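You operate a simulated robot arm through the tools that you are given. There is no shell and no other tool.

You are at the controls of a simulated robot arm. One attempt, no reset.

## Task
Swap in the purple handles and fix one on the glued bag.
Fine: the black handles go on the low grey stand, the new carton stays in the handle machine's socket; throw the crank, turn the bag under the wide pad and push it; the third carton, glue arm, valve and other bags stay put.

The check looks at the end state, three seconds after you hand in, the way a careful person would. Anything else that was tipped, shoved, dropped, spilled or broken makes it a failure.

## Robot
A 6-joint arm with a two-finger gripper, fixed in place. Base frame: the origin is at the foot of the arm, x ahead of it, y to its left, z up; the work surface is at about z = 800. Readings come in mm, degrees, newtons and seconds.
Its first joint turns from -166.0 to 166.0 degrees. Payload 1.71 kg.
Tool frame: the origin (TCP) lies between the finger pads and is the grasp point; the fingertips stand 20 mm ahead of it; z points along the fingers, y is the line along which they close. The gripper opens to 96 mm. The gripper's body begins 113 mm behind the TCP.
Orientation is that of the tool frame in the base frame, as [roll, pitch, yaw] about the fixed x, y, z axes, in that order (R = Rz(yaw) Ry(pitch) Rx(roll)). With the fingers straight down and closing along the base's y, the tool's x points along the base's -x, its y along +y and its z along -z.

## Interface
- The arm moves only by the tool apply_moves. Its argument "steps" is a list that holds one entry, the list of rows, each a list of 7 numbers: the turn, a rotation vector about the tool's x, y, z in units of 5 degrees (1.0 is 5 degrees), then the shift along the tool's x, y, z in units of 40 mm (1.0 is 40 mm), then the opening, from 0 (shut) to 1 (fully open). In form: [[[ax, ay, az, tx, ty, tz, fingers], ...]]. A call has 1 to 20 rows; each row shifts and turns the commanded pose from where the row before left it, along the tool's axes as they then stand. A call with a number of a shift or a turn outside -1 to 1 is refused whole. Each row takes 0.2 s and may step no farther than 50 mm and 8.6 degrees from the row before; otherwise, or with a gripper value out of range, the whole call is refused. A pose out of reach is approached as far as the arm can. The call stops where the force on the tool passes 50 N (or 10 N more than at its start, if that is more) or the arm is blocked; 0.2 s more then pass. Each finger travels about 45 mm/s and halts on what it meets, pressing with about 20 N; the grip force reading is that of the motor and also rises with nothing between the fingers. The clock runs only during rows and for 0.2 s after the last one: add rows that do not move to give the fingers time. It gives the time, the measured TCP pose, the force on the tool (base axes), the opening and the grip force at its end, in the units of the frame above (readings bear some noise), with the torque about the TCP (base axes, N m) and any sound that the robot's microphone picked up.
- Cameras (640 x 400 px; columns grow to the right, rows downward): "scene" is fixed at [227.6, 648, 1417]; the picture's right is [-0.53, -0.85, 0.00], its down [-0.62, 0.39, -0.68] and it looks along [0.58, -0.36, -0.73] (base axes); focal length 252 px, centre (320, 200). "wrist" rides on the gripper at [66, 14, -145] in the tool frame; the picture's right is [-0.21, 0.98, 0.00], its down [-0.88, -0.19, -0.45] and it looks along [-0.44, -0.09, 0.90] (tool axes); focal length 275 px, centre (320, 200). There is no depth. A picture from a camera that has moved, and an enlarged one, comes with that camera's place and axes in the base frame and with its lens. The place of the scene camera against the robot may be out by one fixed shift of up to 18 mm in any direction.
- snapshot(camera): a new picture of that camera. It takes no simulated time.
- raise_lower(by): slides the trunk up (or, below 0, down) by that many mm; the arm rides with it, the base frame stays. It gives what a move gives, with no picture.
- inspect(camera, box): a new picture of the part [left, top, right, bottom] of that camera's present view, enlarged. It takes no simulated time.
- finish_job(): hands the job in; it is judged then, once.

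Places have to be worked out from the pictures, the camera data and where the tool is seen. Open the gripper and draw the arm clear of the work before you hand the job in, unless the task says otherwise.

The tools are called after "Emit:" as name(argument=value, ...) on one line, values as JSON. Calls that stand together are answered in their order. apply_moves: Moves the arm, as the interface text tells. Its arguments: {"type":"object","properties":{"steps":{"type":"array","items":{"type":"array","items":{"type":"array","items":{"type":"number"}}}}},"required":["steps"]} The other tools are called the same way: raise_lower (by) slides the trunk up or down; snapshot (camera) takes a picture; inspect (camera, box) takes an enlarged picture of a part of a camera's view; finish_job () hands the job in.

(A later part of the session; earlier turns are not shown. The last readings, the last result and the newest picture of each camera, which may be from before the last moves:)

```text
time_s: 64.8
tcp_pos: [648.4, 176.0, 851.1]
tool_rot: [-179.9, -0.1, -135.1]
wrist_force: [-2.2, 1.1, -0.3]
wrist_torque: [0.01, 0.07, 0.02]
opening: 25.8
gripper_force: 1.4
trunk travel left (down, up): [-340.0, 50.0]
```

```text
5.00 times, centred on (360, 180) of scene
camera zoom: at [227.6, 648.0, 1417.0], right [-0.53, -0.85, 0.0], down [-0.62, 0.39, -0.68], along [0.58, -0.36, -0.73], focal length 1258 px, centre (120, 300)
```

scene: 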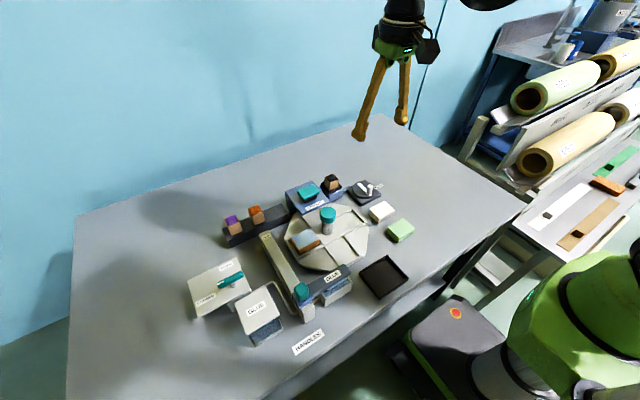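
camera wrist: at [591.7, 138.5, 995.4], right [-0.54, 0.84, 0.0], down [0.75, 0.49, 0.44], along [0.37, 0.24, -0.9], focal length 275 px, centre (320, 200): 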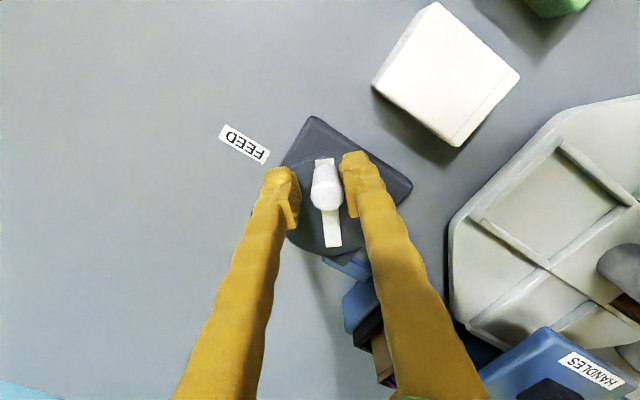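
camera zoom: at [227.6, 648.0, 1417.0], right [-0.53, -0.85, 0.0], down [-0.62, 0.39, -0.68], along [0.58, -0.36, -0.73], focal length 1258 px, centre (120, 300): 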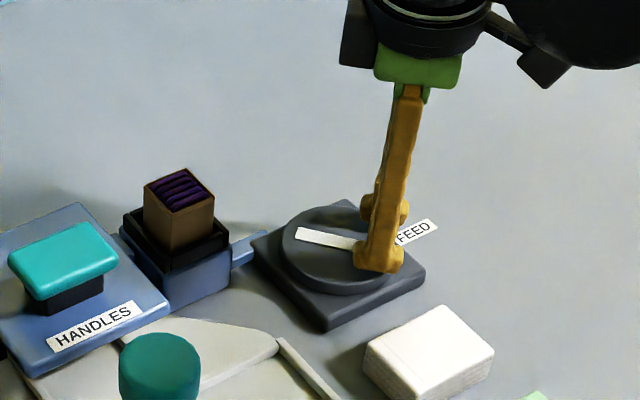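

The crank follows with about 2 N. I continue another 45°.

Emit:
apply_moves(steps=[[[0, 0, -1, 0.01, -0.0567, 0, 0.25], [0, 0, -1, 0.01, -0.0567, 0, 0.25], [0, 0, -1, 0.005, -0.0567, 0, 0.25], [0, 0, -1, -0.0025, -0.0567, 0, 0.25], [0, 0, -1, -0.0025, -0.0567, 0, 0.25], [0, 0, -1, -0.0025, -0.0567, 0, 0.25], [0, 0, -1, -0.0025, -0.0567, 0, 0.25], [0, 0, -1, -0.0025, -0.0567, 0, 0.25], [0, 0, -1, -0.0025, -0.0567, 0, 0.25], [0, 0, 0, 0, 0, 0, 0.25]]])

Emit:
snapshot(camera="wrist")

Emit:
inspect(camera="scene", box=[300, 140, 420, 220])

```text
time_s: 67.0
tcp_pos: [665.9, 166.1, 851.7]
tool_rot: [179.9, -0.2, -90.1]
wrist_force: [-4.4, -2.0, 0.2]
wrist_torque: [-0.03, 0.08, 0.05]
opening: 27.0
gripper_force: 1.5
trunk travel left (down, up): [-340.0, 50.0]
```

```text
taken
camera wrist: at [651.1, 100.5, 996.1], right [-0.98, 0.21, 0.0], down [0.19, 0.88, 0.44], along [0.09, 0.43, -0.9], focal length 275 px, centre (320, 200)
```

wrist: 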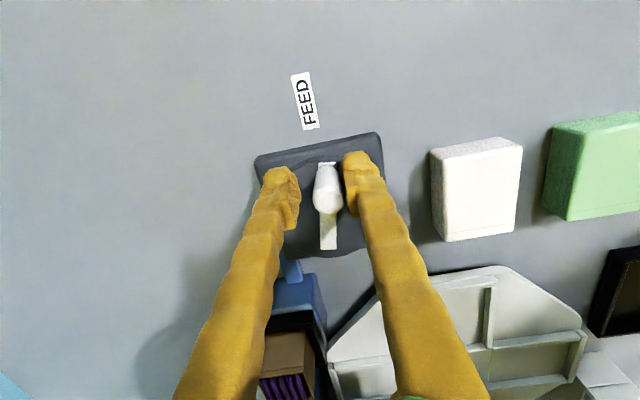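

```text
5.00 times, centred on (360, 180) of scene
camera zoom: at [227.6, 648.0, 1417.0], right [-0.53, -0.85, 0.0], down [-0.62, 0.39, -0.68], along [0.58, -0.36, -0.73], focal length 1258 px, centre (120, 300)
```

zoom: 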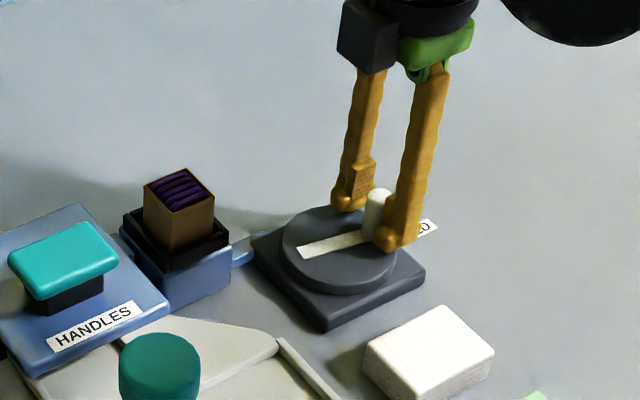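

The crank is now pointing almost at FEED (about 263°), still easy at ~4 N. I continue in smaller increments to find its end stop.

Emit:
apply_moves(steps=[[[0, 0, -1, -0.0025, -0.0567, 0, 0.25], [0, 0, -1, -0.0025, -0.0567, 0, 0.25], [0, 0, -1, -0.0025, -0.0567, 0, 0.25], [0, 0, 0, 0, 0, 0, 0.25]]])

Emit:
inspect(camera="wrist", box=[220, 100, 420, 280])

```text
time_s: 68.0
tcp_pos: [672.7, 167.4, 851.2]
tool_rot: [-179.9, -0.1, -75.1]
wrist_force: [-3.2, -0.3, -0.5]
wrist_torque: [-0.02, 0.06, 0.0]
opening: 26.2
gripper_force: 1.7
trunk travel left (down, up): [-340.0, 50.0]
```

```text
2.22 times, centred on (320, 190) of wrist
camera zoom: at [676.3, 99.9, 996.5], right [-1.0, -0.05, 0.0], down [-0.05, 0.9, 0.44], along [-0.02, 0.44, -0.9], focal length 612 px, centre (320, 222)
```

zoom: 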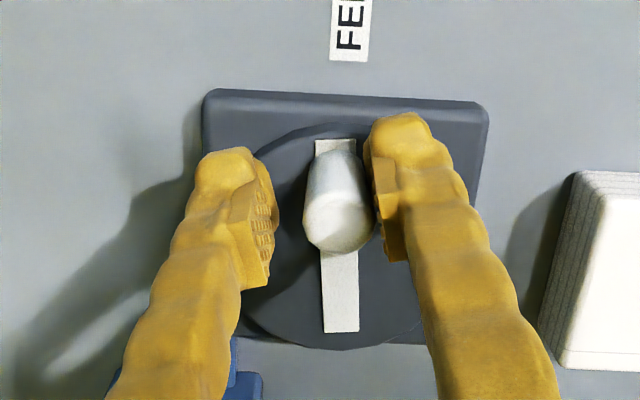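

It still turns freely past FEED (force ~3 N). I keep going in 30° portions.

Emit:
apply_moves(steps=[[[0, 0, -1, -0.0025, -0.0567, 0, 0.25], [0, 0, -1, -0.0025, -0.0567, 0, 0.25], [0, 0, -1, -0.0025, -0.0567, 0, 0.25], [0, 0, -1, -0.0025, -0.0567, 0, 0.25], [0, 0, 0, 0, 0, 0, 0.25]]])

Emit:
inspect(camera="wrist", box=[220, 100, 420, 280])

```text
time_s: 69.2
tcp_pos: [680.9, 171.2, 852.5]
tool_rot: [179.9, -0.1, -55.0]
wrist_force: [-20.7, -4.1, -1.1]
wrist_torque: [0.04, 0.05, -0.09]
opening: 36.5
gripper_force: 9.2
trunk travel left (down, up): [-340.0, 50.0]
```

```text
2.22 times, centred on (320, 190) of wrist
camera zoom: at [706.2, 109.1, 997.3], right [-0.92, -0.39, 0.0], down [-0.35, 0.83, 0.44], along [-0.17, 0.41, -0.9], focal length 612 px, centre (320, 222)
```

zoom: 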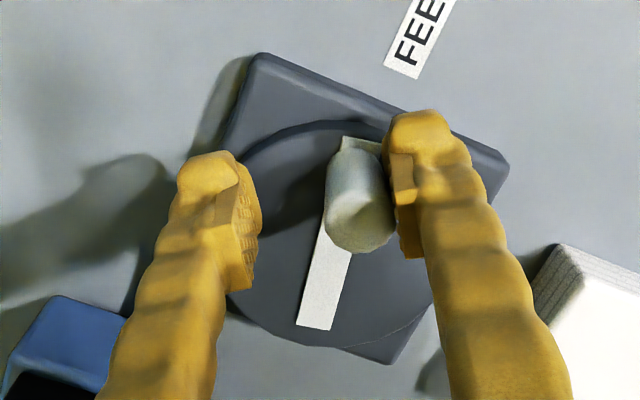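

Force rose to about 20 N and the crank stays at roughly 280° – about 100° from where it began – so it appears to be at its end stop. I back the fork off slightly and see whether it stays there.

Emit:
apply_moves(steps=[[[0, 0, 1, 0.0025, 0.0567, 0, 0.36], [0, 0, 1, 0.0025, 0.0567, 0, 0.45], [0, 0, 1, 0.0025, 0.0567, 0, 0.5], [0, 0, 0, 0, 0, 0, 0.5], [0, 0, 0, 0, 0, 0, 0.5]]])

Emit:
inspect(camera="wrist", box=[220, 100, 420, 280])

Emit:
inspect(camera="scene", box=[280, 160, 400, 240])

```text
time_s: 70.4
tcp_pos: [675.2, 168.8, 852.2]
tool_rot: [180.0, -0.2, -70.3]
wrist_force: [-3.4, -0.5, 1.3]
wrist_torque: [-0.02, 0.02, 0.02]
opening: 49.6
gripper_force: 1.0
trunk travel left (down, up): [-340.0, 50.0]
```

```text
2.22 times, centred on (320, 190) of wrist
camera zoom: at [684.0, 101.6, 996.2], right [-0.99, -0.14, 0.0], down [-0.12, 0.89, 0.44], along [-0.06, 0.44, -0.9], focal length 612 px, centre (320, 222)
```

zoom: 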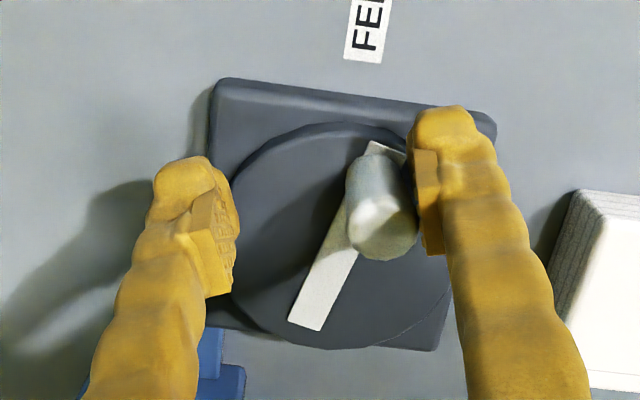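

```text
5.00 times, centred on (340, 200) of scene
camera zoom: at [227.6, 648.0, 1417.0], right [-0.53, -0.85, 0.0], down [-0.62, 0.39, -0.68], along [0.58, -0.36, -0.73], focal length 1258 px, centre (220, 200)
```

zoom: 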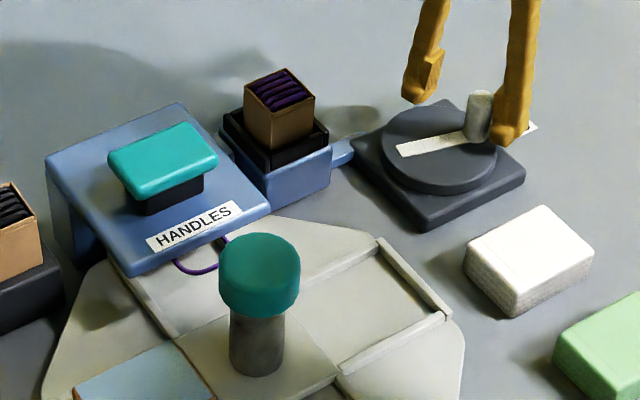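

A purple handle loop now shows at the press, so the feed worked; and the crank follows my finger back, so it is spring-returned. I look closer at the fed handle before letting the crank return gently.

Emit:
inspect(camera="scene", box=[280, 180, 345, 235])

Emit:
apply_moves(steps=[[[0, 0, 1, 0.0025, 0.0567, 0, 0.5], [0, 0, 1, 0.0025, 0.0567, 0, 0.5], [0, 0, 1, 0.0025, 0.0567, 0, 0.5], [0, 0, 1, 0.0025, 0.0567, 0, 0.5], [0, 0, 1, 0.0025, 0.0567, 0, 0.5], [0, 0, 1, 0.0025, 0.0567, 0, 0.5], [0, 0, 1, 0.0025, 0.0567, 0, 0.5], [0, 0, 0, 0, 0, 0, 0.5]]])

Emit:
inspect(camera="wrist", box=[220, 100, 420, 280])

```text
7.27 times, centred on (312, 208) of scene
camera zoom: at [227.6, 648.0, 1417.0], right [-0.53, -0.85, 0.0], down [-0.62, 0.39, -0.68], along [0.58, -0.36, -0.73], focal length 1830 px, centre (374, 146)
```

zoom: 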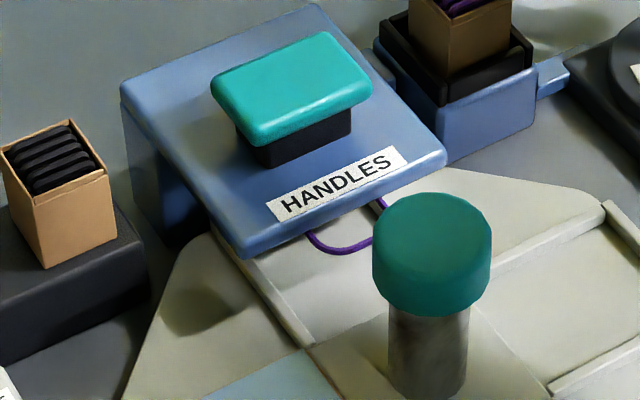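

```text
time_s: 72.2
tcp_pos: [658.8, 165.0, 851.9]
tool_rot: [-180.0, -0.1, -105.2]
wrist_force: [-3.5, 0.7, -0.9]
wrist_torque: [-0.04, -0.03, 0.01]
opening: 49.6
gripper_force: 1.5
trunk travel left (down, up): [-340.0, 50.0]
```

```text
2.22 times, centred on (320, 190) of wrist
camera zoom: at [628.5, 105.3, 996.4], right [-0.89, 0.46, 0.0], down [0.41, 0.8, 0.44], along [0.2, 0.39, -0.9], focal length 612 px, centre (320, 222)
```

zoom: 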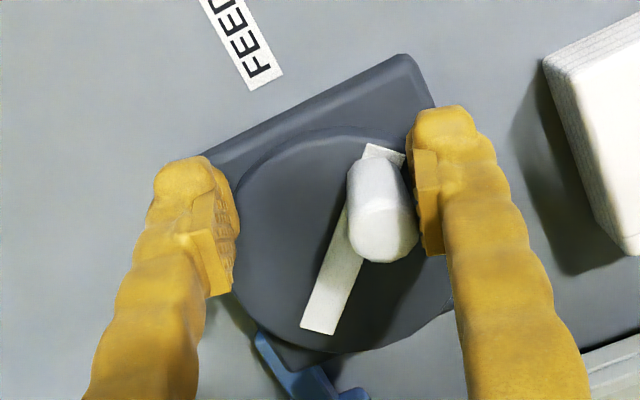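

The purple handle is clearly waiting under the press. I let the crank ride back the rest of the way against the finger.

Emit:
apply_moves(steps=[[[0, 0, 1, 0.0025, 0.0567, 0, 0.5], [0, 0, 1, 0.0025, 0.0567, 0, 0.5], [0, 0, 1, 0.0025, 0.0567, 0, 0.5], [0, 0, 1, 0.0025, 0.0567, 0, 0.5], [0, 0, 1, 0.0025, 0.0567, 0, 0.5], [0, 0, 1, 0.0025, 0.0567, 0, 0.5], [0, 0, 1, 0.0025, 0.0567, 0, 0.5], [0, 0, 1, 0.0025, 0.0567, 0, 0.5], [0, 0, 0, 0, 0, 0, 0.5]]])

Emit:
inspect(camera="wrist", box=[220, 80, 420, 260])

Emit:
inspect(camera="scene", box=[280, 160, 400, 240])

```text
time_s: 74.2
tcp_pos: [643.2, 173.2, 852.3]
tool_rot: [-179.8, -0.1, -145.1]
wrist_force: [-0.8, 1.4, 0.0]
wrist_torque: [-0.02, 0.0, 0.01]
opening: 48.7
gripper_force: 0.7
trunk travel left (down, up): [-340.0, 50.0]
```

```text
2.22 times, centred on (320, 170) of wrist
camera zoom: at [581.3, 147.5, 996.5], right [-0.39, 0.92, 0.0], down [0.82, 0.35, 0.44], along [0.41, 0.17, -0.9], focal length 612 px, centre (320, 267)
```

zoom: 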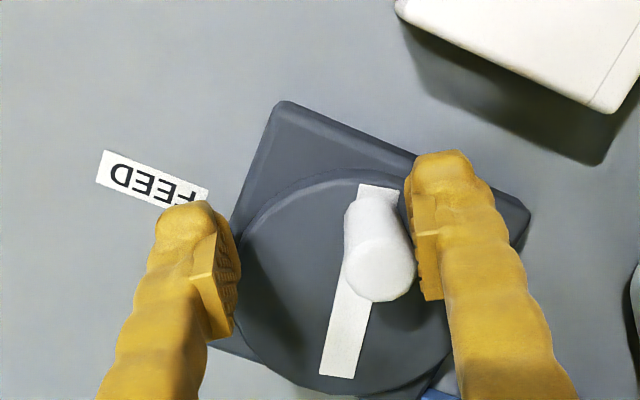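

```text
5.00 times, centred on (340, 200) of scene
camera zoom: at [227.6, 648.0, 1417.0], right [-0.53, -0.85, 0.0], down [-0.62, 0.39, -0.68], along [0.58, -0.36, -0.73], focal length 1258 px, centre (220, 200)
```

zoom: 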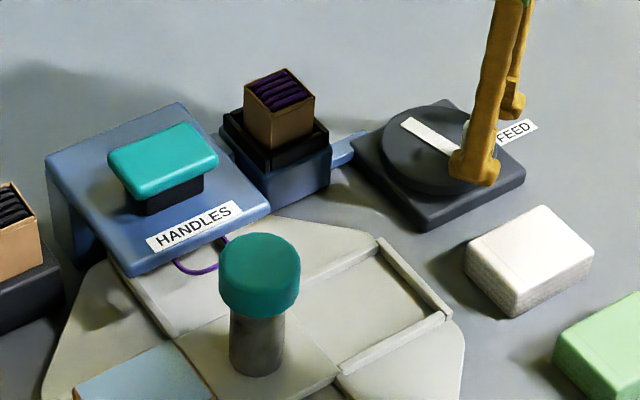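

The handle remains in place and the crank is nearly home. I go back a bit further until it rests on its own stop.

Emit:
apply_moves(steps=[[[0, 0, 1, 0.0025, 0.0567, 0, 0.5], [0, 0, 1, 0.0025, 0.0567, 0, 0.5], [0, 0, 1, 0.0025, 0.0567, 0, 0.5], [0, 0, 1, 0.0025, 0.0567, 0, 0.5], [0, 0, 0, 0, 0, 0, 0.5]]])

Emit:
inspect(camera="wrist", box=[220, 80, 420, 260])

```text
time_s: 75.4
tcp_pos: [637.9, 183.0, 850.6]
tool_rot: [-179.9, -0.1, -165.2]
wrist_force: [-0.6, -0.8, -1.0]
wrist_torque: [0.02, -0.01, 0.05]
opening: 48.2
gripper_force: 0.0
trunk travel left (down, up): [-340.0, 50.0]
```

```text
2.22 times, centred on (320, 170) of wrist
camera zoom: at [571.9, 179.8, 995.6], right [-0.05, 1.0, 0.0], down [0.89, 0.05, 0.44], along [0.44, 0.02, -0.9], focal length 612 px, centre (320, 267)
```

zoom: 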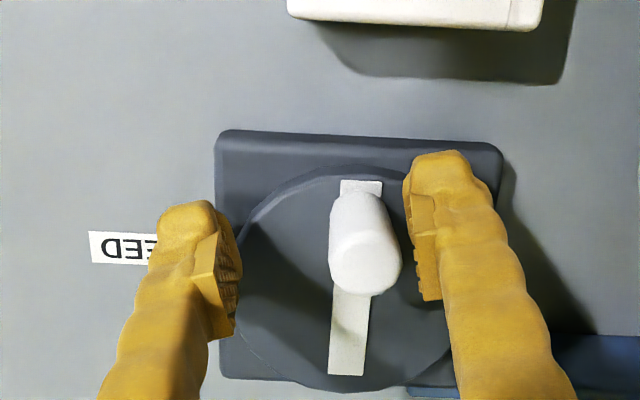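

The crank rests at home by itself. I lift clear, turn to yaw 225° and travel to above the turntable knob at about (580, 401).

Emit:
apply_moves(steps=[[[0, 0, 0, 0, 0, -0.5, 0.5], [0, 0, 0, 0, 0, -0.9, 0.5], [0, 0, 0, 0, 0, -0.9, 0.5], [0, 0, 0, 0, 0, -0.9, 0.5], [0, 0, -1, 0, 0, 0, 0.5], [0, 0, -1, 0, 0, 0, 0.6], [0, 0, -1, 0, 0, 0, 0.7], [0, 0, -1, 0, 0, 0, 0.75], [0, 0, -1, 0, 0, 0, 0.75], [0, 0, -1, 0, 0, 0, 0.75], [0, 0, 0, 0, 0, 0, 0.75]]])

Emit:
snapshot(camera="wrist")

Emit:
inspect(camera="scene", box=[270, 160, 410, 270])

```text
time_s: 77.8
tcp_pos: [638.8, 181.4, 979.5]
tool_rot: [-179.8, -0.1, -135.2]
wrist_force: [0.2, 0.0, 0.9]
wrist_torque: [-0.01, -0.01, 0.03]
opening: 71.9
gripper_force: 0.0
trunk travel left (down, up): [-340.0, 50.0]
```

```text
taken
camera wrist: at [582.9, 145.2, 1124.0], right [-0.55, 0.84, 0.0], down [0.75, 0.49, 0.44], along [0.37, 0.24, -0.9], focal length 275 px, centre (320, 200)
```

wrist: 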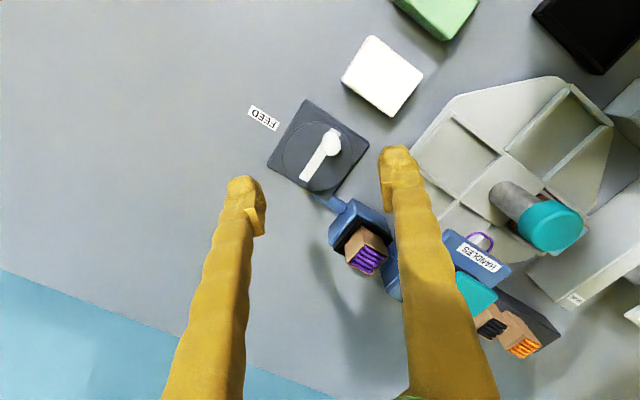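

```text
3.64 times, centred on (340, 215) of scene
camera zoom: at [227.6, 648.0, 1417.0], right [-0.53, -0.85, 0.0], down [-0.62, 0.39, -0.68], along [0.58, -0.36, -0.73], focal length 915 px, centre (247, 146)
```

zoom: 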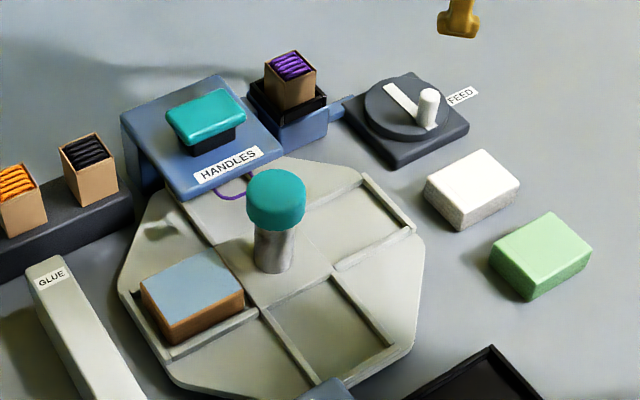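

Crank home, handle waiting under the press. Now I travel to above the turntable knob.

Emit:
apply_moves(steps=[[[0, 0, 0, -0.3, 0.5, 0, 0.75], [0, 0, 0, -0.47, 0.813, 0, 0.75], [0, 0, 0, -0.47, 0.813, 0, 0.75], [0, 0, 0, -0.47, 0.813, 0, 0.75], [0, 0, 0, -0.47, 0.813, 0, 0.75], [0, 0, 0, -0.47, 0.813, 0, 0.75], [0, 0, 0, -0.18, 0.31, 0, 0.75], [0, 0, 0, 0, 0, 0, 0.75], [0, 0, 0, 0, 0, 0, 0.75]]])

Emit:
snapshot(camera="wrist")

Emit:
inspect(camera="scene", box=[240, 120, 400, 270])

```text
time_s: 79.8
tcp_pos: [581.3, 399.8, 982.4]
tool_rot: [-179.9, -0.1, -135.2]
wrist_force: [-0.3, -0.5, 0.7]
wrist_torque: [0.0, -0.01, 0.02]
opening: 71.7
gripper_force: 0.2
trunk travel left (down, up): [-340.0, 50.0]
```

```text
taken
camera wrist: at [524.6, 363.9, 1126.3], right [-0.54, 0.84, 0.0], down [0.75, 0.49, 0.44], along [0.37, 0.24, -0.9], focal length 275 px, centre (320, 200)
```

wrist: 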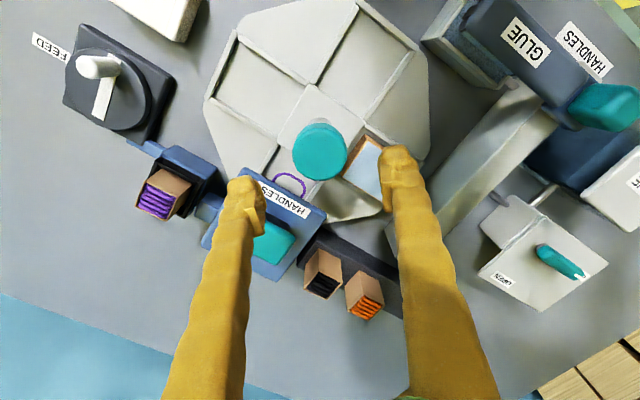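

```text
2.67 times, centred on (320, 195) of scene
camera zoom: at [227.6, 648.0, 1417.0], right [-0.53, -0.85, 0.0], down [-0.62, 0.39, -0.68], along [0.58, -0.36, -0.73], focal length 671 px, centre (320, 213)
```

zoom: 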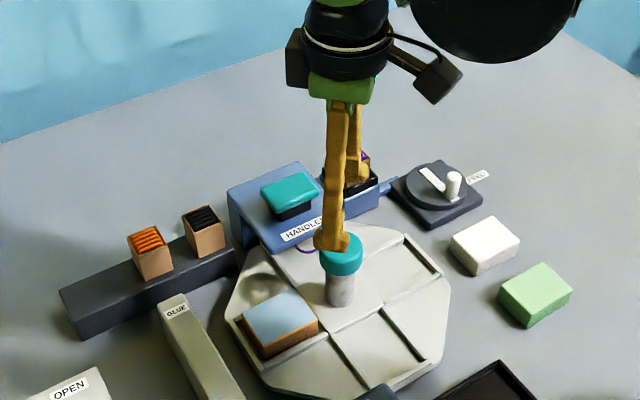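

I zoom in on the knob, the handle loop and the bag from here.

Emit:
inspect(camera="wrist", box=[230, 90, 410, 240])

Emit:
inspect(camera="scene", box=[270, 170, 370, 260])

```text
2.67 times, centred on (320, 165) of wrist
camera zoom: at [524.6, 363.9, 1126.3], right [-0.54, 0.84, 0.0], down [0.75, 0.49, 0.44], along [0.37, 0.24, -0.9], focal length 734 px, centre (320, 293)
```

zoom: 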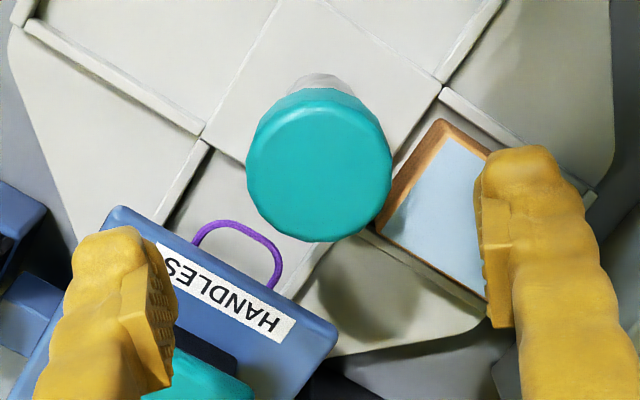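

```text
4.44 times, centred on (320, 215) of scene
camera zoom: at [227.6, 648.0, 1417.0], right [-0.53, -0.85, 0.0], down [-0.62, 0.39, -0.68], along [0.58, -0.36, -0.73], focal length 1118 px, centre (320, 133)
```

zoom: 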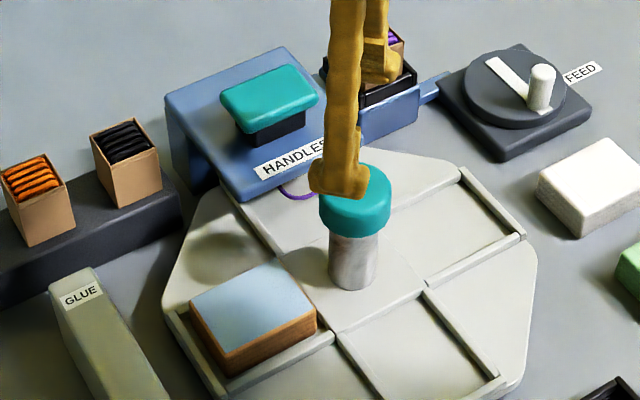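

The cap is centred at about (581, 400), 45 mm across with top z ≈ 902; the handle loop lies low near the press front. I lower around the cap to z ≈ 889.

Emit:
apply_moves(steps=[[[0, 0, 0, 0, 0, 0.5, 0.75], [0, 0, 0, 0, 0, 0.7, 0.75], [0, 0, 0, 0, 0, 0.7, 0.75], [0, 0, 0, 0, 0, 0.43, 0.75], [0, 0, 0, 0, 0, 0, 0.75], [0, 0, 0, 0, 0, 0, 0.75]]])

Emit:
inspect(camera="wrist", box=[220, 70, 420, 250])

Emit:
inspect(camera="scene", box=[270, 160, 380, 260])

```text
time_s: 81.2
tcp_pos: [581.7, 399.7, 888.7]
tool_rot: [-179.9, 0.0, -135.1]
wrist_force: [0.2, -0.5, -0.3]
wrist_torque: [0.0, -0.02, -0.02]
opening: 71.9
gripper_force: 0.2
trunk travel left (down, up): [-340.0, 50.0]
```

```text
2.22 times, centred on (320, 160) of wrist
camera zoom: at [525.5, 362.9, 1033.1], right [-0.54, 0.84, 0.0], down [0.75, 0.49, 0.44], along [0.37, 0.24, -0.9], focal length 612 px, centre (320, 289)
```

zoom: 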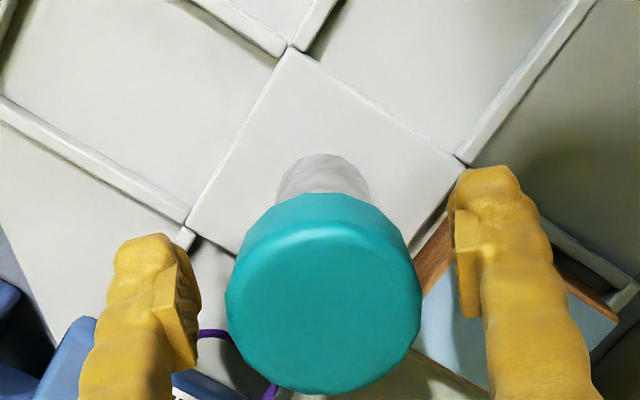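

```text
4.00 times, centred on (325, 210) of scene
camera zoom: at [227.6, 648.0, 1417.0], right [-0.53, -0.85, 0.0], down [-0.62, 0.39, -0.68], along [0.58, -0.36, -0.73], focal length 1007 px, centre (300, 160)
```

zoom: 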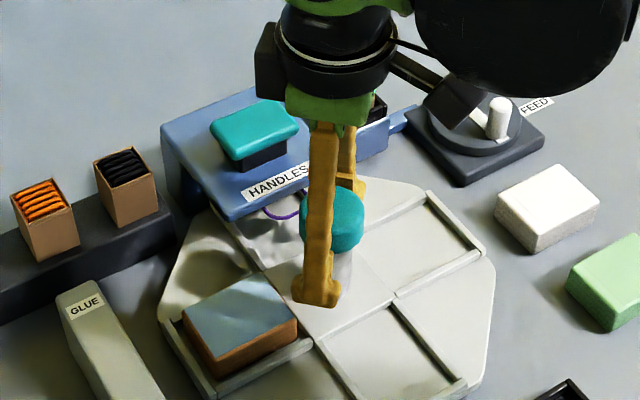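

Fingers straddle the cap at (581.7, 399.7, 888.7). I close on it.

Emit:
apply_moves(steps=[[[0, 0, 0, 0, 0, 0, 0.55], [0, 0, 0, 0, 0, 0, 0.4], [0, 0, 0, 0, 0, 0, 0.35], [0, 0, 0, 0, 0, 0, 0.35], [0, 0, 0, 0, 0, 0, 0.35]]])

Emit:
inspect(camera="wrist", box=[220, 70, 420, 250])

```text
time_s: 82.4
tcp_pos: [579.0, 400.5, 888.1]
tool_rot: [-180.0, -0.1, -135.1]
wrist_force: [-10.9, 10.0, -1.9]
wrist_torque: [0.02, -0.06, -0.03]
opening: 43.7
gripper_force: 35.2
trunk travel left (down, up): [-340.0, 50.0]
```

```text
2.22 times, centred on (320, 160) of wrist
camera zoom: at [524.9, 363.7, 1033.1], right [-0.54, 0.84, 0.0], down [0.75, 0.49, 0.44], along [0.37, 0.24, -0.9], focal length 612 px, centre (320, 289)
```

zoom: 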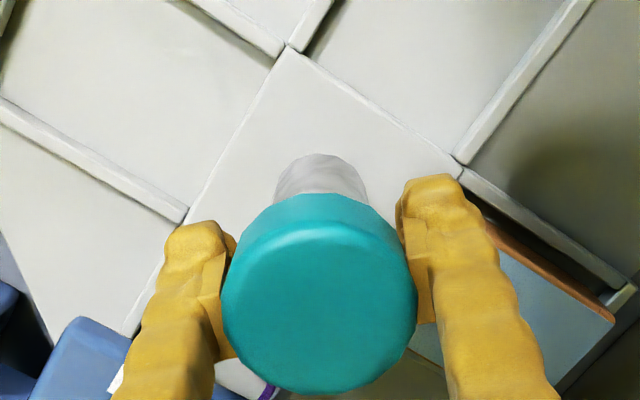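

Gripped at 43.7 mm, with a 15 N side load along the closing axis, so the knob axis lies 1–2 mm further toward +tool‑y. I shift to relieve it.

Emit:
apply_moves(steps=[[[0, 0, 0, 0, 0.05, 0, 0.35], [0, 0, 0, 0, 0, 0, 0.35], [0, 0, 0, 0, 0, 0, 0.35]]])

```text
time_s: 83.2
tcp_pos: [581.3, 400.9, 887.5]
tool_rot: [-179.9, 0.0, -135.2]
wrist_force: [12.6, -1.5, 25.3]
wrist_torque: [-0.46, 0.37, 0.02]
opening: 43.6
gripper_force: 34.9
trunk travel left (down, up): [-340.0, 50.0]
```

Side loads of 10–25 N come from small pose errors against the rigid axis. I try a small 15° clockwise turn and watch the forces.

Emit:
apply_moves(steps=[[[0, 0, 0.6, 0, 0, -0.02, 0.35], [0, 0, 0.8, 0, 0, 0, 0.35], [0, 0, 0.8, 0, 0, 0, 0.35], [0, 0, 0.8, 0, 0, 0, 0.35], [0, 0, 0, 0, 0, 0, 0.35]]])

Emit:
snapshot(camera="wrist")

Emit:
inspect(camera="scene", box=[240, 160, 390, 280])

```text
time_s: 83.9
tcp_pos: [572.7, 395.5, 894.1]
tool_rot: [-179.2, 0.6, -143.8]
wrist_force: [51.3, -57.6, -27.0]
wrist_torque: [1.08, 1.7, -0.56]
opening: 43.6
gripper_force: 34.8
trunk travel left (down, up): [-340.0, 50.0]
stopped in row 3: the force on the tool passed its limit at 50 N (the readings are from after the stop); the commanded pose is now the measured one
```

```text
taken
camera wrist: at [509.6, 367.3, 1037.9], right [-0.41, 0.91, -0.01], down [0.81, 0.37, 0.46], along [0.42, 0.18, -0.89], focal length 275 px, centre (320, 200)
```

wrist: 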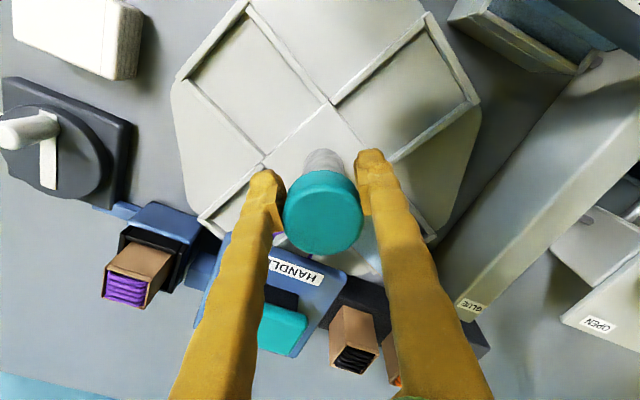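

```text
3.33 times, centred on (315, 220) of scene
camera zoom: at [227.6, 648.0, 1417.0], right [-0.53, -0.85, 0.0], down [-0.62, 0.39, -0.68], along [0.58, -0.36, -0.73], focal length 839 px, centre (337, 133)
```

zoom: 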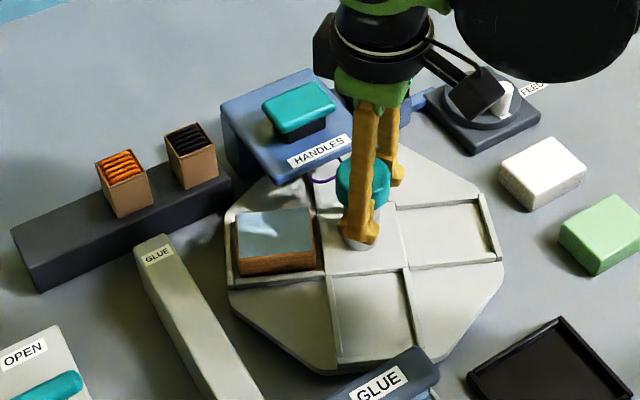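

The limit tripped at 50 N, and the table swung about 22° already – it turns very easily. I open the fingers to release the strain and look.

Emit:
apply_moves(steps=[[[0, 0, 0, 0, 0, 0, 0.5], [0, 0, 0, 0, 0, 0, 0.6], [0, 0, 0, 0, 0, 0, 0.65], [0, 0, 0, 0, 0, 0, 0.65], [0, 0, 0, 0, 0, 0, 0.65]]])

Emit:
snapshot(camera="wrist")

Emit:
inspect(camera="scene", box=[240, 160, 390, 280])

```text
time_s: 85.1
tcp_pos: [567.5, 400.6, 896.8]
tool_rot: [-179.3, 0.7, -143.6]
wrist_force: [1.1, -4.2, 2.6]
wrist_torque: [0.03, -0.04, -0.05]
opening: 64.7
gripper_force: 1.4
trunk travel left (down, up): [-340.0, 50.0]
```

```text
taken
camera wrist: at [504.7, 372.7, 1039.5], right [-0.42, 0.91, -0.01], down [0.81, 0.37, 0.46], along [0.42, 0.18, -0.89], focal length 275 px, centre (320, 200)
```

wrist: 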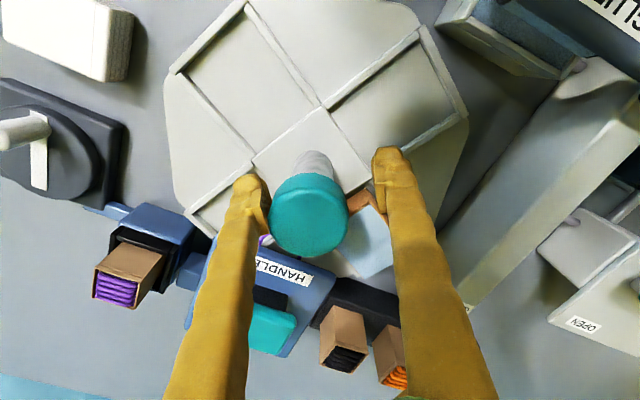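

```text
3.33 times, centred on (315, 220) of scene
camera zoom: at [227.6, 648.0, 1417.0], right [-0.53, -0.85, 0.0], down [-0.62, 0.39, -0.68], along [0.58, -0.36, -0.73], focal length 839 px, centre (337, 133)
```

zoom: 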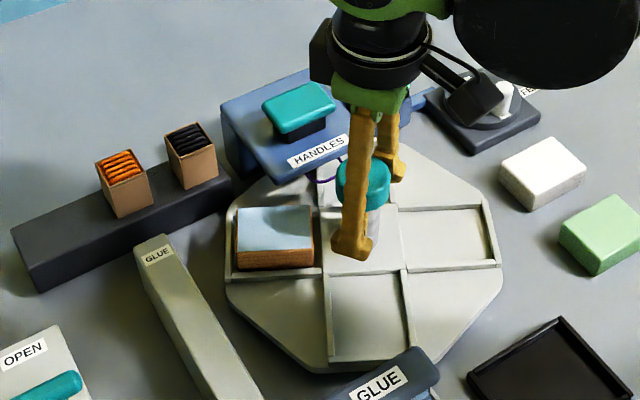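

The table now sits about 22° clockwise of its start and stays put; the bag is undisturbed in its slot. I'll re-centre on the knob axis (≈ 579.5, 399.5), level the tool, and this time squeeze only lightly.

Emit:
apply_moves(steps=[[[-0.14, 0.14, 0, 0, 0, 0, 0.75], [0, 0, 0, -0.11, -0.1, 0.05, 0.75], [0, 0, 0, -0.115, -0.1, 0.05, 0.75], [0, 0, 0, 0, 0, 0, 0.75], [0, 0, 0, 0, 0, 0, 0.75]]])

Emit:
inspect(camera="wrist", box=[200, 70, 440, 270])

```text
time_s: 86.3
tcp_pos: [579.2, 400.1, 891.5]
tool_rot: [179.8, 0.0, -143.4]
wrist_force: [0.1, 0.1, -0.2]
wrist_torque: [-0.01, -0.03, -0.01]
opening: 71.9
gripper_force: 0.0
trunk travel left (down, up): [-340.0, 50.0]
```

```text
2.00 times, centred on (320, 170) of wrist
camera zoom: at [518.9, 372.1, 1036.8], right [-0.42, 0.91, 0.0], down [0.81, 0.37, 0.44], along [0.4, 0.19, -0.9], focal length 551 px, centre (320, 260)
```

zoom: 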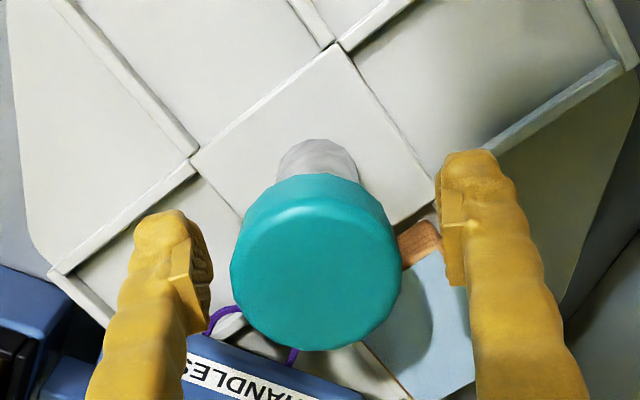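

The table has in fact turned about 30° and the axis is confirmed near (581, 400). I close with only a light squeeze.

Emit:
apply_moves(steps=[[[0, 0, 0, 0, 0, 0, 0.6], [0, 0, 0, 0, 0, 0, 0.5], [0, 0, 0, 0, 0, 0, 0.42], [0, 0, 0, 0, 0, 0, 0.42], [0, 0, 0, 0, 0, 0, 0.42]]])

Emit:
inspect(camera="wrist", box=[200, 70, 440, 270])

```text
time_s: 87.5
tcp_pos: [580.4, 399.8, 892.3]
tool_rot: [180.0, 0.1, -143.5]
wrist_force: [8.7, -10.7, 0.4]
wrist_torque: [-0.02, -0.01, 0.01]
opening: 43.1
gripper_force: 34.8
trunk travel left (down, up): [-340.0, 50.0]
```

```text
2.00 times, centred on (320, 170) of wrist
camera zoom: at [519.6, 371.4, 1036.8], right [-0.42, 0.91, 0.0], down [0.81, 0.37, 0.44], along [0.4, 0.19, -0.9], focal length 551 px, centre (320, 260)
```

zoom: 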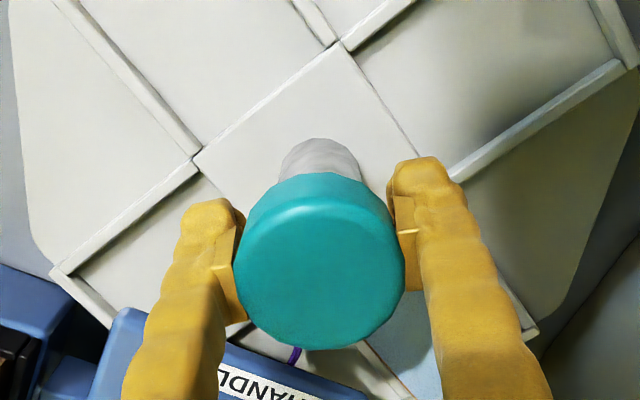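

Even a small over-close builds to 35 N. I relax the target to just about the cap's width to get a light hold.

Emit:
apply_moves(steps=[[[0, 0, 0, 0, 0, 0, 0.447], [0, 0, 0, 0, 0, 0, 0.447], [0, 0, 0, 0, 0, 0, 0.447]]])

```text
time_s: 88.3
tcp_pos: [580.5, 400.0, 892.4]
tool_rot: [179.9, 0.1, -143.4]
wrist_force: [3.6, -3.6, 1.5]
wrist_torque: [0.05, 0.07, -0.01]
opening: 45.7
gripper_force: 1.8
trunk travel left (down, up): [-340.0, 50.0]
```

Now a light 2 N hold at 45.7 mm with small side load. I tighten a touch and try a slow 12° clockwise turn.

Emit:
apply_moves(steps=[[[0, 0, 0, 0, 0, 0, 0.435], [0, 0, 0.4, 0, 0, 0, 0.435], [0, 0, 0.5, 0, 0, 0, 0.435], [0, 0, 0.5, 0, 0, 0, 0.435], [0, 0, 0.5, 0, 0, 0, 0.435], [0, 0, 0.5, 0, 0, 0, 0.435], [0, 0, 0, 0, 0, 0, 0.435]]])

Emit:
inspect(camera="wrist", box=[200, 70, 440, 270])

```text
time_s: 89.9
tcp_pos: [581.6, 400.3, 892.2]
tool_rot: [179.9, 0.0, -155.5]
wrist_force: [3.6, -5.1, 2.5]
wrist_torque: [0.04, 0.02, 0.01]
opening: 44.7
gripper_force: 2.4
trunk travel left (down, up): [-340.0, 50.0]
```

```text
2.00 times, centred on (320, 170) of wrist
camera zoom: at [514.8, 384.8, 1036.5], right [-0.22, 0.98, 0.0], down [0.87, 0.2, 0.44], along [0.43, 0.1, -0.9], focal length 551 px, centre (320, 260)
```

zoom: 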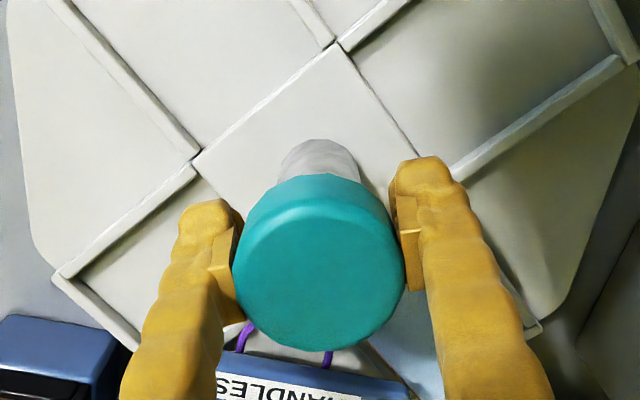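

The table follows exactly with the light hold. I continue clockwise by 20°, keeping an eye on the bag and handle.

Emit:
apply_moves(steps=[[[0, 0, 0.5, 0, 0, 0, 0.435], [0, 0, 0.5, 0, 0, 0, 0.435], [0, 0, 0.5, 0, 0, 0, 0.435], [0, 0, 0.5, 0, 0, 0, 0.435], [0, 0, 0.5, 0, 0, 0, 0.435], [0, 0, 0.5, 0, 0, 0, 0.435], [0, 0, 0.5, 0, 0, 0, 0.435], [0, 0, 0.5, 0, 0, 0, 0.435], [0, 0, 0, 0, 0, 0, 0.435]]])

Emit:
snapshot(camera="wrist")

Emit:
inspect(camera="scene", box=[250, 160, 390, 270])

```text
time_s: 91.9
tcp_pos: [580.0, 400.6, 891.9]
tool_rot: [-180.0, -0.1, -175.5]
wrist_force: [1.0, -2.5, -14.1]
wrist_torque: [0.12, -0.5, -0.03]
opening: 43.1
gripper_force: 34.8
trunk travel left (down, up): [-340.0, 50.0]
```

```text
taken
camera wrist: at [514.0, 407.9, 1036.0], right [0.13, 0.99, 0.0], down [0.89, -0.11, 0.44], along [0.44, -0.06, -0.9], focal length 275 px, centre (320, 200)
```

wrist: 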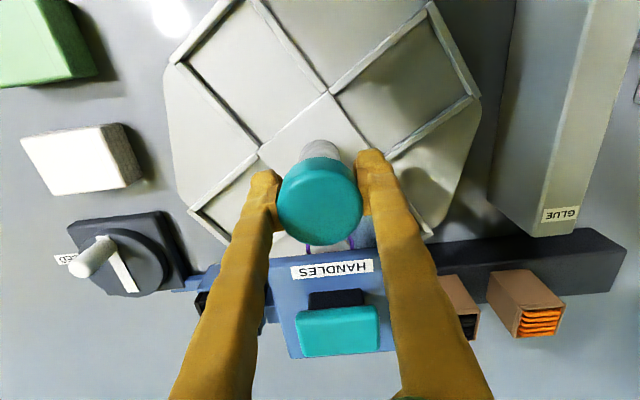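

```text
3.64 times, centred on (320, 215) of scene
camera zoom: at [227.6, 648.0, 1417.0], right [-0.53, -0.85, 0.0], down [-0.62, 0.39, -0.68], along [0.58, -0.36, -0.73], focal length 915 px, centre (320, 146)
```

zoom: 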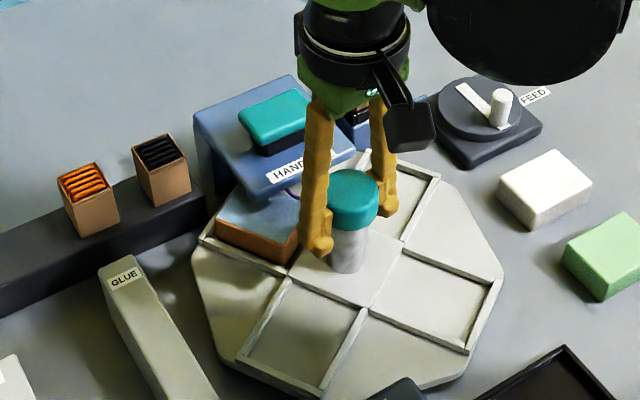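

The bag is sliding under the press nicely; about 27° remain. Grip force built up again, so I relax it first, then continue.

Emit:
apply_moves(steps=[[[0, 0, 0, 0, 0, 0, 0.45], [0, 0, 0, 0, 0, 0, 0.447], [0, 0, 0, 0, 0, 0, 0.44], [0, 0, 0, 0, 0, 0, 0.438]]])

```text
time_s: 92.9
tcp_pos: [580.4, 400.4, 892.1]
tool_rot: [-179.9, 0.0, -175.4]
wrist_force: [-1.0, -0.3, 1.0]
wrist_torque: [0.04, 0.0, 0.03]
opening: 43.6
gripper_force: 1.1
trunk travel left (down, up): [-340.0, 50.0]
```

Relaxed to about 1 N with no side load. I continue 15° clockwise.

Emit:
apply_moves(steps=[[[0, 0, 0.3, 0, 0, 0, 0.433], [0, 0, 0.5, 0, 0, 0, 0.433], [0, 0, 0.5, 0, 0, 0, 0.433], [0, 0, 0.5, 0, 0, 0, 0.433], [0, 0, 0.5, 0, 0, 0, 0.433], [0, 0, 0.5, 0, 0, 0, 0.433], [0, 0, 0.2, 0, 0, 0, 0.433], [0, 0, 0, 0, 0, 0, 0.435]]])

Emit:
snapshot(camera="wrist")

Emit:
inspect(camera="scene", box=[250, 160, 390, 270])

```text
time_s: 94.7
tcp_pos: [579.2, 400.6, 891.9]
tool_rot: [179.8, -0.1, 169.6]
wrist_force: [6.0, -3.9, 18.5]
wrist_torque: [-0.12, 0.08, -0.03]
opening: 42.7
gripper_force: 34.6
trunk travel left (down, up): [-340.0, 50.0]
```

```text
taken
camera wrist: at [517.9, 424.8, 1036.6], right [0.38, 0.92, 0.0], down [0.83, -0.34, 0.44], along [0.41, -0.17, -0.9], focal length 275 px, centre (320, 200)
```

wrist: 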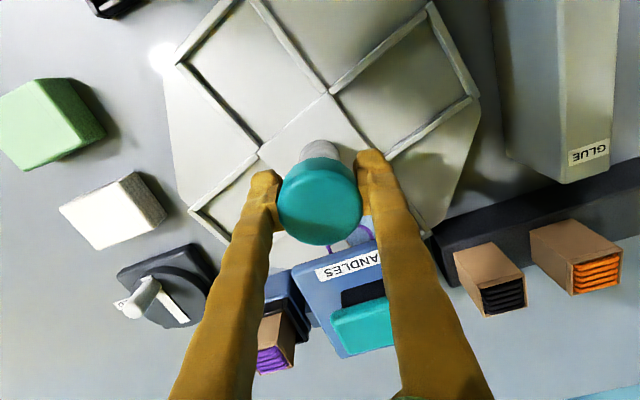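

```text
3.64 times, centred on (320, 215) of scene
camera zoom: at [227.6, 648.0, 1417.0], right [-0.53, -0.85, 0.0], down [-0.62, 0.39, -0.68], along [0.58, -0.36, -0.73], focal length 915 px, centre (320, 146)
```

zoom: 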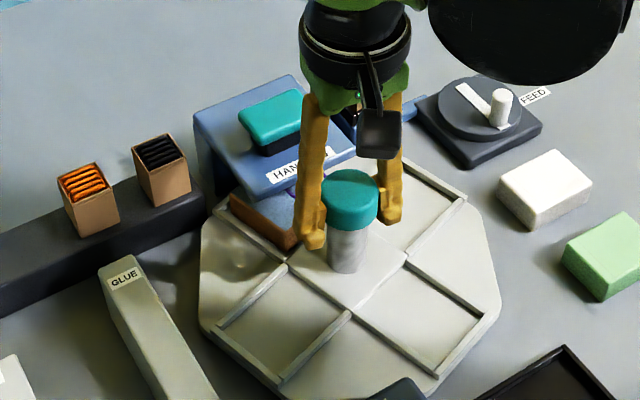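

About 12° left. Grip relaxed again, then another 9°, then I measure the table angle.

Emit:
apply_moves(steps=[[[0, 0, 0, 0, 0, 0, 0.45], [0, 0, 0, 0, 0, 0, 0.447], [0, 0, 0, 0, 0, 0, 0.438], [0, 0, 0.3, 0, 0, 0, 0.433], [0, 0, 0.5, 0, 0, 0, 0.433], [0, 0, 0.5, 0, 0, 0, 0.433], [0, 0, 0.5, 0, 0, 0, 0.433], [0, 0, 0, 0, 0, 0, 0.437]]])

Emit:
inspect(camera="wrist", box=[160, 0, 500, 260])

Emit:
inspect(camera="scene", box=[250, 160, 390, 270])

```text
time_s: 96.5
tcp_pos: [579.6, 399.8, 892.1]
tool_rot: [179.9, -0.2, 160.6]
wrist_force: [1.2, 8.4, 14.4]
wrist_torque: [-0.09, 0.08, -0.04]
opening: 43.2
gripper_force: 34.7
trunk travel left (down, up): [-340.0, 50.0]
```

```text
1.54 times, centred on (330, 130) of wrist
camera zoom: at [522.9, 434.1, 1036.3], right [0.52, 0.85, 0.0], down [0.77, -0.47, 0.44], along [0.38, -0.23, -0.9], focal length 424 px, centre (305, 308)
```

zoom: 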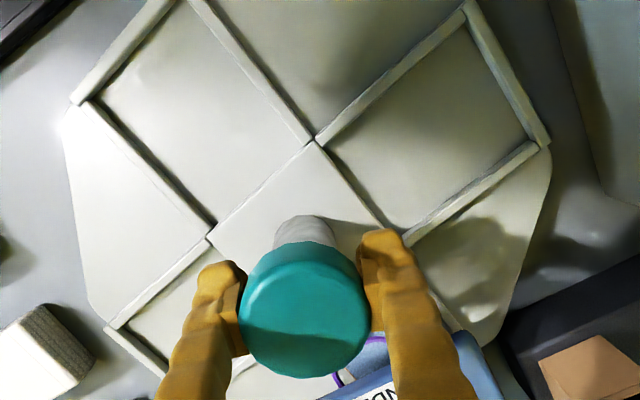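

```text
3.64 times, centred on (320, 215) of scene
camera zoom: at [227.6, 648.0, 1417.0], right [-0.53, -0.85, 0.0], down [-0.62, 0.39, -0.68], along [0.58, -0.36, -0.73], focal length 915 px, centre (320, 146)
```

zoom: 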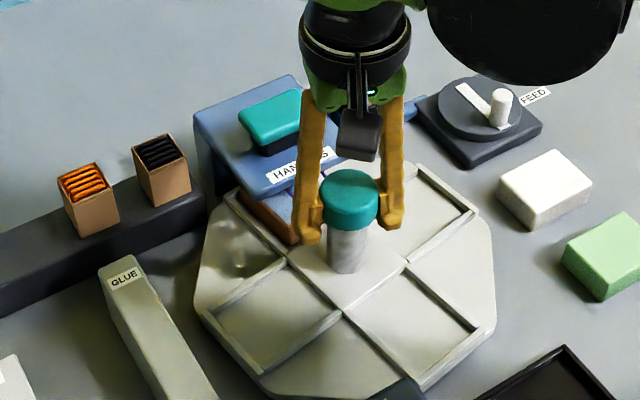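

From the seams the table is at about −79.5°, so some 10° remain. I relax and turn those.

Emit:
apply_moves(steps=[[[0, 0, 0, 0, 0, 0, 0.45], [0, 0, 0, 0, 0, 0, 0.447], [0, 0, 0, 0, 0, 0, 0.438], [0, 0, 0.3, 0, 0, 0, 0.433], [0, 0, 0.5, 0, 0, 0, 0.433], [0, 0, 0.5, 0, 0, 0, 0.433], [0, 0, 0.5, 0, 0, 0, 0.433], [0, 0, 0.2, 0, 0, 0, 0.433], [0, 0, 0, 0, 0, 0, 0.437]]])

Emit:
inspect(camera="wrist", box=[160, 0, 500, 260])

Emit:
inspect(camera="scene", box=[250, 160, 390, 270])

```text
time_s: 98.5
tcp_pos: [580.3, 399.4, 891.6]
tool_rot: [-179.9, -0.1, 150.5]
wrist_force: [-2.7, -8.4, -15.9]
wrist_torque: [-0.02, -0.18, 0.01]
opening: 43.3
gripper_force: 35.5
trunk travel left (down, up): [-340.0, 50.0]
```

```text
1.54 times, centred on (330, 130) of wrist
camera zoom: at [530.3, 443.7, 1035.6], right [0.66, 0.75, 0.0], down [0.67, -0.59, 0.44], along [0.33, -0.29, -0.9], focal length 424 px, centre (305, 308)
```

zoom: 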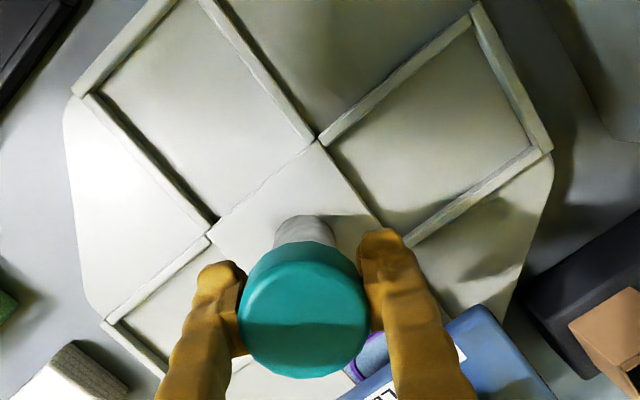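

```text
3.64 times, centred on (320, 215) of scene
camera zoom: at [227.6, 648.0, 1417.0], right [-0.53, -0.85, 0.0], down [-0.62, 0.39, -0.68], along [0.58, -0.36, -0.73], focal length 915 px, centre (320, 146)
```

zoom: 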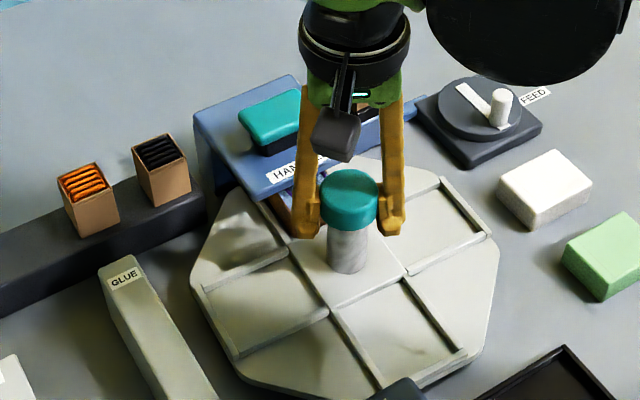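

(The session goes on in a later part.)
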